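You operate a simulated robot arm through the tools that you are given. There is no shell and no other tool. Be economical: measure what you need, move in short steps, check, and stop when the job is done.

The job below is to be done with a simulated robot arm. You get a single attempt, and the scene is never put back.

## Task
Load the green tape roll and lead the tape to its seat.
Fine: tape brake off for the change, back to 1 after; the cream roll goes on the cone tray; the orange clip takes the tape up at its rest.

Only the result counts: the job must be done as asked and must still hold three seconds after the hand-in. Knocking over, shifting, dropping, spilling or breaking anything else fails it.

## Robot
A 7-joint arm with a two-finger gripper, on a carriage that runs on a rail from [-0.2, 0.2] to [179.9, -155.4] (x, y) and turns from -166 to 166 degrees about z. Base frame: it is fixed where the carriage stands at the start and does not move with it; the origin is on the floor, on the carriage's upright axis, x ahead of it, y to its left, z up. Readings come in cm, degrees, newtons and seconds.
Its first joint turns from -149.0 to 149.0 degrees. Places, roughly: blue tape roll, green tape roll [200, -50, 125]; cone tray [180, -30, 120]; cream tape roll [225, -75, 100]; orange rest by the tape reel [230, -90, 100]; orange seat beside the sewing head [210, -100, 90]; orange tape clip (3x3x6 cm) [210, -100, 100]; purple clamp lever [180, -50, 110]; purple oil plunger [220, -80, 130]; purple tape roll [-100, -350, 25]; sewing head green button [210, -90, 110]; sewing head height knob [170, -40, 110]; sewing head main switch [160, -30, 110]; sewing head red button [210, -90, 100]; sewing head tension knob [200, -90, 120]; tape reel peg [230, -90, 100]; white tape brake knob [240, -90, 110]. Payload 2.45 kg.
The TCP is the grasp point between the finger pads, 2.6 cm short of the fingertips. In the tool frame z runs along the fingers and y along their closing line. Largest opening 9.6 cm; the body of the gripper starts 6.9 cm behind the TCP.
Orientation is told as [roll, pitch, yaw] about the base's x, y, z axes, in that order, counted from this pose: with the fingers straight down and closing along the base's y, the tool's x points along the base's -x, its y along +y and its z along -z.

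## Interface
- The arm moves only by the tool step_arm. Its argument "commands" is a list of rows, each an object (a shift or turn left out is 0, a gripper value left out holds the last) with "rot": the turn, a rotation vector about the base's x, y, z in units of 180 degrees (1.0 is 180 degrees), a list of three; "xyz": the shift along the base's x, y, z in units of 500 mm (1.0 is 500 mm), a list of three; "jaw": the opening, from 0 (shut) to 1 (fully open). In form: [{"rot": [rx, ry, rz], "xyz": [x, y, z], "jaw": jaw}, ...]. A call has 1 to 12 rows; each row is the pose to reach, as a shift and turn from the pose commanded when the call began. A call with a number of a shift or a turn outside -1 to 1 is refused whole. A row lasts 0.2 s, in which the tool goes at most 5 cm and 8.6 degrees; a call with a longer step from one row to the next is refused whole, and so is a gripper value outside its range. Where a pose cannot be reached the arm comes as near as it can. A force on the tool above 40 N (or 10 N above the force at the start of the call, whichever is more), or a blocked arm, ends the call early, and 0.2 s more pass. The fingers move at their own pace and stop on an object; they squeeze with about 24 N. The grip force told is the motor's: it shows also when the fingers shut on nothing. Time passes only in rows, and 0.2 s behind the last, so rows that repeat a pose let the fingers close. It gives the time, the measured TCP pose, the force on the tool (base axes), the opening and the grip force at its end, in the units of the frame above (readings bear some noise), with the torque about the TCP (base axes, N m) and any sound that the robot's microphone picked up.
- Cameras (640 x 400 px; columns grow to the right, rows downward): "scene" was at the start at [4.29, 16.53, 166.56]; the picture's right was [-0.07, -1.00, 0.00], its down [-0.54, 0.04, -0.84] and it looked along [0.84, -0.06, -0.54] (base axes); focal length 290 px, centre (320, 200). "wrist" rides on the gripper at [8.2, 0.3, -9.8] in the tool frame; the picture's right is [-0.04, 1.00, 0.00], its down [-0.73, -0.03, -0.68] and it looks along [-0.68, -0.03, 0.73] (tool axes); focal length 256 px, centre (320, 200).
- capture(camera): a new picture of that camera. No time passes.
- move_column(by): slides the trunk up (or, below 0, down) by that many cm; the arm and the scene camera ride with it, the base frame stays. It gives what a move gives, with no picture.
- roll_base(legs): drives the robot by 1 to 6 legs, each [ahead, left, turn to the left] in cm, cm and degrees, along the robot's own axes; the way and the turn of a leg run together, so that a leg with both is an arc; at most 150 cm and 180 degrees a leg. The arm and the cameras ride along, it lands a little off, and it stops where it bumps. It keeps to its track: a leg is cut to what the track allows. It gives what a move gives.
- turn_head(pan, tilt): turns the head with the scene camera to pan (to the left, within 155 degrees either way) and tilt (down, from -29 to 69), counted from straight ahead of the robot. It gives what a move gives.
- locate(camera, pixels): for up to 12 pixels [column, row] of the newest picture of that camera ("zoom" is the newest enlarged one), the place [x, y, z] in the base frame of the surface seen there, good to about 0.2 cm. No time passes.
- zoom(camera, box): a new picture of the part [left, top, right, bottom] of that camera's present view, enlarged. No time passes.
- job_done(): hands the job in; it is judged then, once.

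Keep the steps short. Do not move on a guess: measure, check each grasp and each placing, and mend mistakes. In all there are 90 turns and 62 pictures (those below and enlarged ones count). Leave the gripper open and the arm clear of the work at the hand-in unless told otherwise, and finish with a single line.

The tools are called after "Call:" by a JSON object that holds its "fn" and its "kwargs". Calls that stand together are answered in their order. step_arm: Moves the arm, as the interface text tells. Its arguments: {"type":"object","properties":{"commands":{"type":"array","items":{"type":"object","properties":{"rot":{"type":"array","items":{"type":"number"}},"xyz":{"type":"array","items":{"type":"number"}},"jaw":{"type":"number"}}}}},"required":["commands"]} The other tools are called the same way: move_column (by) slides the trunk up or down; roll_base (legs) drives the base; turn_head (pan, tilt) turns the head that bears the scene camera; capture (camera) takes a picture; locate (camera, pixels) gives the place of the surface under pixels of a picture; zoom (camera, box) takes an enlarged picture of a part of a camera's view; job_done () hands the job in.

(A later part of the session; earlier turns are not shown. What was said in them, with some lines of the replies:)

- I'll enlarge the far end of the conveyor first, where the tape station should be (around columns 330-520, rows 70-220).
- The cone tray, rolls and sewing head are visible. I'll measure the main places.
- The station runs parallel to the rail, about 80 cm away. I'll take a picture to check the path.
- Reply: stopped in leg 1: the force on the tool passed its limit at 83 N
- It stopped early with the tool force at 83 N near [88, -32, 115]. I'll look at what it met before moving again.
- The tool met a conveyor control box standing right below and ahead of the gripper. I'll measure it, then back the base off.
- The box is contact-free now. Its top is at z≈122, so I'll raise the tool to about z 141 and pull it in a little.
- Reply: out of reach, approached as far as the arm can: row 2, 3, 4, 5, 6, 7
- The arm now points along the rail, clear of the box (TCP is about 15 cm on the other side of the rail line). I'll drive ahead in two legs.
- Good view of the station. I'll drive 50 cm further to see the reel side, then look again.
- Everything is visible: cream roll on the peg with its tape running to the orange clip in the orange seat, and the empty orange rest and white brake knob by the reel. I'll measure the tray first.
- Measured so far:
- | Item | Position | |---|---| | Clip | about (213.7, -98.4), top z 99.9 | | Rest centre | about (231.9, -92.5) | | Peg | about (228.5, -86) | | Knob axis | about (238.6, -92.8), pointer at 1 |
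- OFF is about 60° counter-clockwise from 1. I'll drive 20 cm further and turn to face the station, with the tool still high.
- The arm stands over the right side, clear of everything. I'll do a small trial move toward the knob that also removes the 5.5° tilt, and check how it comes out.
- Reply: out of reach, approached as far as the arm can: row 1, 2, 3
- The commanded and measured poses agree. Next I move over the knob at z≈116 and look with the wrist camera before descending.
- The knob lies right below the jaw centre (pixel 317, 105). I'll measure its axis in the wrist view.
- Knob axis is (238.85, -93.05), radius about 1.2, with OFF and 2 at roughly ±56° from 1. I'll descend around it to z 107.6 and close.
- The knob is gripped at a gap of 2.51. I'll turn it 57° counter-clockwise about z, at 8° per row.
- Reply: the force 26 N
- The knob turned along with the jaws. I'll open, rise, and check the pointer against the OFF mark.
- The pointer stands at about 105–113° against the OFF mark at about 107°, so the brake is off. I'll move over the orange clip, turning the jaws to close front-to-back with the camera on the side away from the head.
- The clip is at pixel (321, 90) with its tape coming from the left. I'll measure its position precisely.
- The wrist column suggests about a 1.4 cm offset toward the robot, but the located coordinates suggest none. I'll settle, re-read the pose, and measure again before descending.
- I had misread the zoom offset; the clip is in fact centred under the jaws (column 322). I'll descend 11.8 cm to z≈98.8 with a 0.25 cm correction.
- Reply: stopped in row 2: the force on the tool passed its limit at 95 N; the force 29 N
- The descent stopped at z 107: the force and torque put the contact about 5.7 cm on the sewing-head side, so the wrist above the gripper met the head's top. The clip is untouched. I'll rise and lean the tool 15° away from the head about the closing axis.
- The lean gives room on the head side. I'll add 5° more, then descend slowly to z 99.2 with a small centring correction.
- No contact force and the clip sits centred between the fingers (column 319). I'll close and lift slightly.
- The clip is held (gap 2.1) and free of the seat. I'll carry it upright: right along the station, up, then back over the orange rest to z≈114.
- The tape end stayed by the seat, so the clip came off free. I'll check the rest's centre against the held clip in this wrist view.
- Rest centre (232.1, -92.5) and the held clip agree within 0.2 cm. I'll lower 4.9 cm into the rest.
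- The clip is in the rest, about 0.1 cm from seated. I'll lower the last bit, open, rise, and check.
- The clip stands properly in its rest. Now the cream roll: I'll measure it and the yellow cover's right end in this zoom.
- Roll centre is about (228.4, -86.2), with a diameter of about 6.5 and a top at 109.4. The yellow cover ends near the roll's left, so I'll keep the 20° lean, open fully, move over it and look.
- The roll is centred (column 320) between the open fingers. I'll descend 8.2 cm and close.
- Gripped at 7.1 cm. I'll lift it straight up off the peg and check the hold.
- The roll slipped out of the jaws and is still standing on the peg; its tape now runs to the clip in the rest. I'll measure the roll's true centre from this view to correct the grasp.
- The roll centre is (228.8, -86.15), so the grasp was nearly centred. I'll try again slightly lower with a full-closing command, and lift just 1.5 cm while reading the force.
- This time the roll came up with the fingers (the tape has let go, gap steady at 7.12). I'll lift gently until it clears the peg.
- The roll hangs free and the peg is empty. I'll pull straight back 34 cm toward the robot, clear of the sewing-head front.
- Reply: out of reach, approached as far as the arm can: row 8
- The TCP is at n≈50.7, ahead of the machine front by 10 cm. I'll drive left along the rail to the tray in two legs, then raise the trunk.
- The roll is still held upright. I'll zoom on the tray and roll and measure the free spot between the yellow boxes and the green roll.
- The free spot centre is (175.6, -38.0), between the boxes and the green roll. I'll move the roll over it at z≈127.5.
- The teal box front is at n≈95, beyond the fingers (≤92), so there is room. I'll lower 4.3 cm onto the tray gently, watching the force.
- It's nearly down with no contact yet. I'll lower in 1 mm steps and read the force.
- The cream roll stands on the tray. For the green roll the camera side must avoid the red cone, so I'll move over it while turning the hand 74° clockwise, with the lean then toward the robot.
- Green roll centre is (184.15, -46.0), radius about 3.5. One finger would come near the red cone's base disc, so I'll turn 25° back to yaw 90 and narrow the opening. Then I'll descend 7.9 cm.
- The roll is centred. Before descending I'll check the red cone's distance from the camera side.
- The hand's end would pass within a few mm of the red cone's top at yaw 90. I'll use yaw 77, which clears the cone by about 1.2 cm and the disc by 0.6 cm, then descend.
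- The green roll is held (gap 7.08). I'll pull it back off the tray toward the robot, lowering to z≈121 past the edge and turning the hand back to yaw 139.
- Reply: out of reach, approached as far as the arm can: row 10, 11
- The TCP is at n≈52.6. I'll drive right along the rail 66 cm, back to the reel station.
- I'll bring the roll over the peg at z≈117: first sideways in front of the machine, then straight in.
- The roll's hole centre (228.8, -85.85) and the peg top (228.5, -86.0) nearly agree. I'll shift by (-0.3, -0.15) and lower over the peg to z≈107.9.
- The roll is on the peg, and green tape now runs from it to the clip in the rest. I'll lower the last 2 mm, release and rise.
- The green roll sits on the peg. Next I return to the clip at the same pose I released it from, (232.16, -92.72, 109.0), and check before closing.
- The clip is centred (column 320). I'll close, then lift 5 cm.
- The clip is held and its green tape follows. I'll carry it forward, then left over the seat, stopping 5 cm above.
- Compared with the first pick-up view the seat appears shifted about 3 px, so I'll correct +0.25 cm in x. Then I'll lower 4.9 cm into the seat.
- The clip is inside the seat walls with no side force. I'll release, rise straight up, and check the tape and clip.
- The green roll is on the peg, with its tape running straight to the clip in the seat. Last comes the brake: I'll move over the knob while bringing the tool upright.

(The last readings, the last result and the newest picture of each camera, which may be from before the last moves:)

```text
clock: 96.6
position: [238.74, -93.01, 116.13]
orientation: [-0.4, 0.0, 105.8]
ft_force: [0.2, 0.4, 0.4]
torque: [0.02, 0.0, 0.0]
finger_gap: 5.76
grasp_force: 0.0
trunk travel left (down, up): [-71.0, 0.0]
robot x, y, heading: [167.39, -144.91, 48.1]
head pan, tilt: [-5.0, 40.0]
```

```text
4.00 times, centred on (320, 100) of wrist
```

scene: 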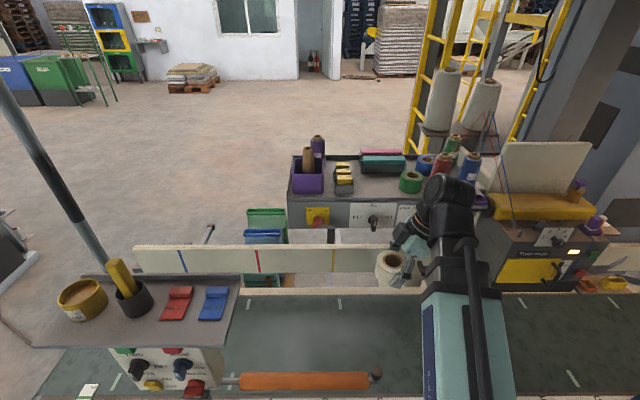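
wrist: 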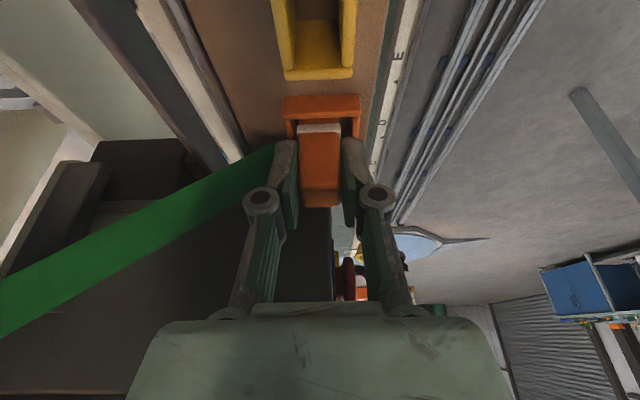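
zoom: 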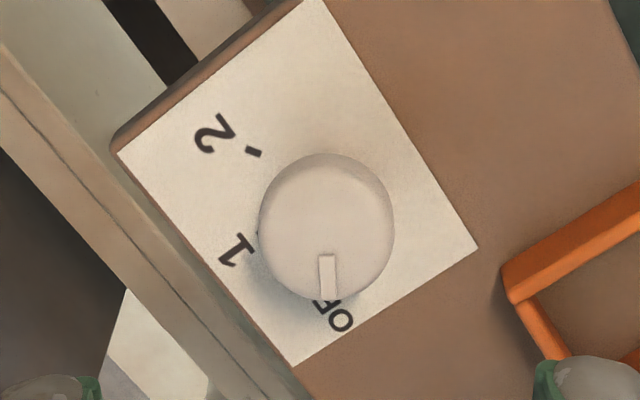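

The knob is still at OFF and centred. I'll descend, grip and turn it 57° clockwise back to 1.

Call:
{"fn": "step_arm", "kwargs": {"commands": [{"xyz": [0.002, 0, -0.07], "jaw": 0.6}, {"xyz": [0.002, 0, -0.13], "jaw": 0.6}, {"xyz": [0.002, 0, -0.166], "jaw": 0.6}, {"xyz": [0.002, 0, -0.166], "jaw": 0.2}, {"xyz": [0.002, 0, -0.166], "jaw": 0.2}, {"xyz": [0.002, 0, -0.166], "jaw": 0.2}]}}

Call:
{"fn": "step_arm", "kwargs": {"commands": [{"rot": [0, 0, -0.045]}, {"rot": [0, 0, -0.09]}, {"rot": [0, 0, -0.135]}, {"rot": [0, 0, -0.18]}, {"rot": [0, 0, -0.225]}, {"rot": [0, 0, -0.27]}, {"rot": [0, 0, -0.317]}, {"rot": [0, 0, -0.317]}]}}

Call:
{"fn": "step_arm", "kwargs": {"commands": [{"jaw": 0.6}, {"jaw": 0.6}, {"xyz": [0, 0, 0.08], "jaw": 0.6}, {"xyz": [0, 0, 0.16], "jaw": 0.6}]}}

Call:
{"fn": "zoom", "kwargs": {"camera": "wrist", "box": [260, 60, 372, 150]}}

```text
clock: 98.0
position: [238.73, -92.99, 107.79]
orientation: [-0.2, 0.0, 105.9]
ft_force: [-14.8, -6.0, -7.8]
torque: [0.03, 0.33, 0.01]
finger_gap: 2.5
grasp_force: 45.4
trunk travel left (down, up): [-71.0, 0.0]
robot x, y, heading: [167.64, -144.94, 47.7]
head pan, tilt: [-5.0, 40.0]
```

```text
clock: 99.8
position: [238.81, -93.04, 107.8]
orientation: [-0.3, 0.3, 48.8]
ft_force: [-24.5, -13.3, -29.0]
torque: [0.28, -0.01, 0.03]
finger_gap: 2.51
grasp_force: 45.1
trunk travel left (down, up): [-71.0, 0.0]
robot x, y, heading: [167.9, -144.83, 47.9]
head pan, tilt: [-5.0, 40.0]
```

```text
clock: 100.8
position: [238.9, -93.29, 115.93]
orientation: [-0.4, 0.0, 49.0]
ft_force: [-0.8, -0.4, 0.3]
torque: [0.01, 0.0, 0.0]
finger_gap: 5.75
grasp_force: 0.0
trunk travel left (down, up): [-71.0, 0.0]
robot x, y, heading: [167.83, -145.04, 47.8]
head pan, tilt: [-5.0, 40.0]
```

```text
4.44 times, centred on (316, 105) of wrist
```

zoom: 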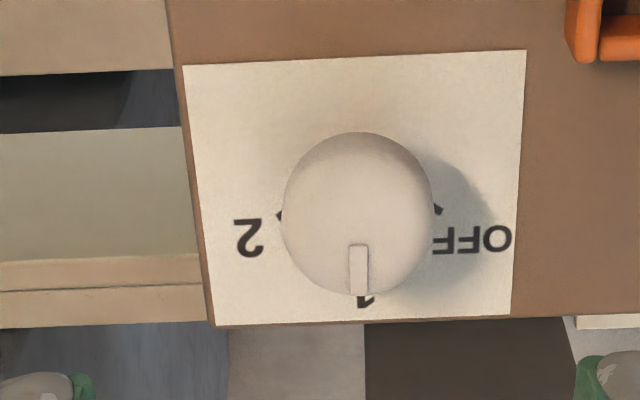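

The pointer is back at 1, as at the start. I'll withdraw the arm toward the robot, jaws open, and take a final look.

Call:
{"fn": "step_arm", "kwargs": {"commands": [{"xyz": [0, 0, 0.06], "jaw": 1}, {"xyz": [-0.05, -0.058, 0.06], "jaw": 1}, {"xyz": [-0.1, -0.116, 0.06], "jaw": 1}, {"xyz": [-0.15, -0.174, 0.06], "jaw": 1}, {"xyz": [-0.2, -0.231, 0.06], "jaw": 1}, {"xyz": [-0.25, -0.289, 0.06], "jaw": 1}, {"xyz": [-0.3, -0.347, 0.06], "jaw": 1}]}}

Call:
{"fn": "capture", "kwargs": {"camera": "scene"}}

Call:
{"fn": "zoom", "kwargs": {"camera": "scene", "box": [300, 150, 440, 260]}}

```text
clock: 102.4
position: [223.83, -110.45, 118.73]
orientation: [-0.4, 0.0, 48.9]
ft_force: [-0.5, -0.4, 0.1]
torque: [-0.01, -0.02, 0.02]
finger_gap: 9.57
grasp_force: 0.1
trunk travel left (down, up): [-71.0, 0.0]
robot x, y, heading: [168.17, -144.98, 48.0]
head pan, tilt: [-5.0, 40.0]
```

```text
2 pictures are left
```

scene: 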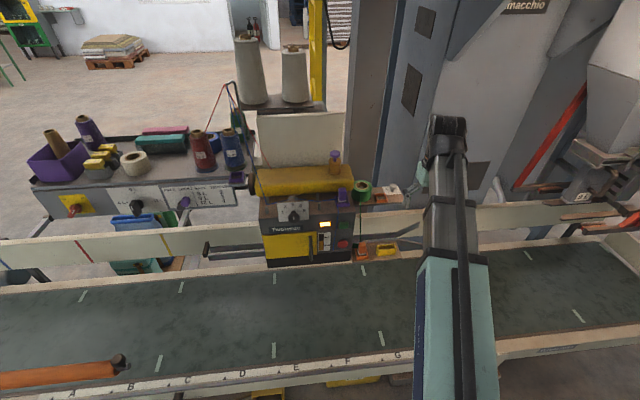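

```text
3.64 times, centred on (370, 205) of scene
```

zoom: 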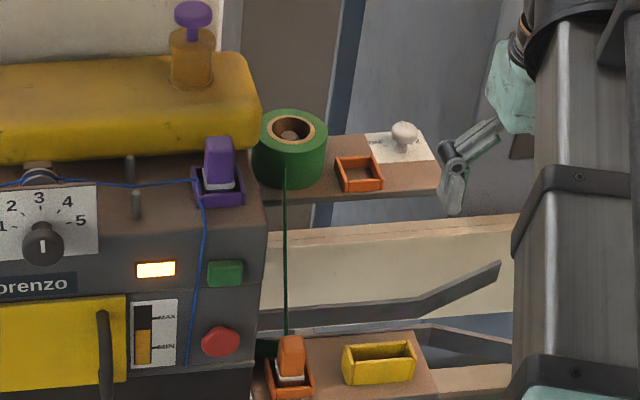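

The final view shows all of it in place: the green roll on the peg, tape led to the clip in the orange seat, brake at 1, and the cream roll on the cone tray. The arm is clear and the jaws are open, so I'll hand in.

Call:
{"fn": "job_done", "kwargs": {}}

```text
The job is handed in.
```

The green roll is on the peg with its tape led to the orange clip in its seat, the brake is back at 1 and the cream roll is on the cone tray; along the way the tool bumped the conveyor control box (83 N) and the top of the sewing head (95 N), and I saw nothing shifted by either.
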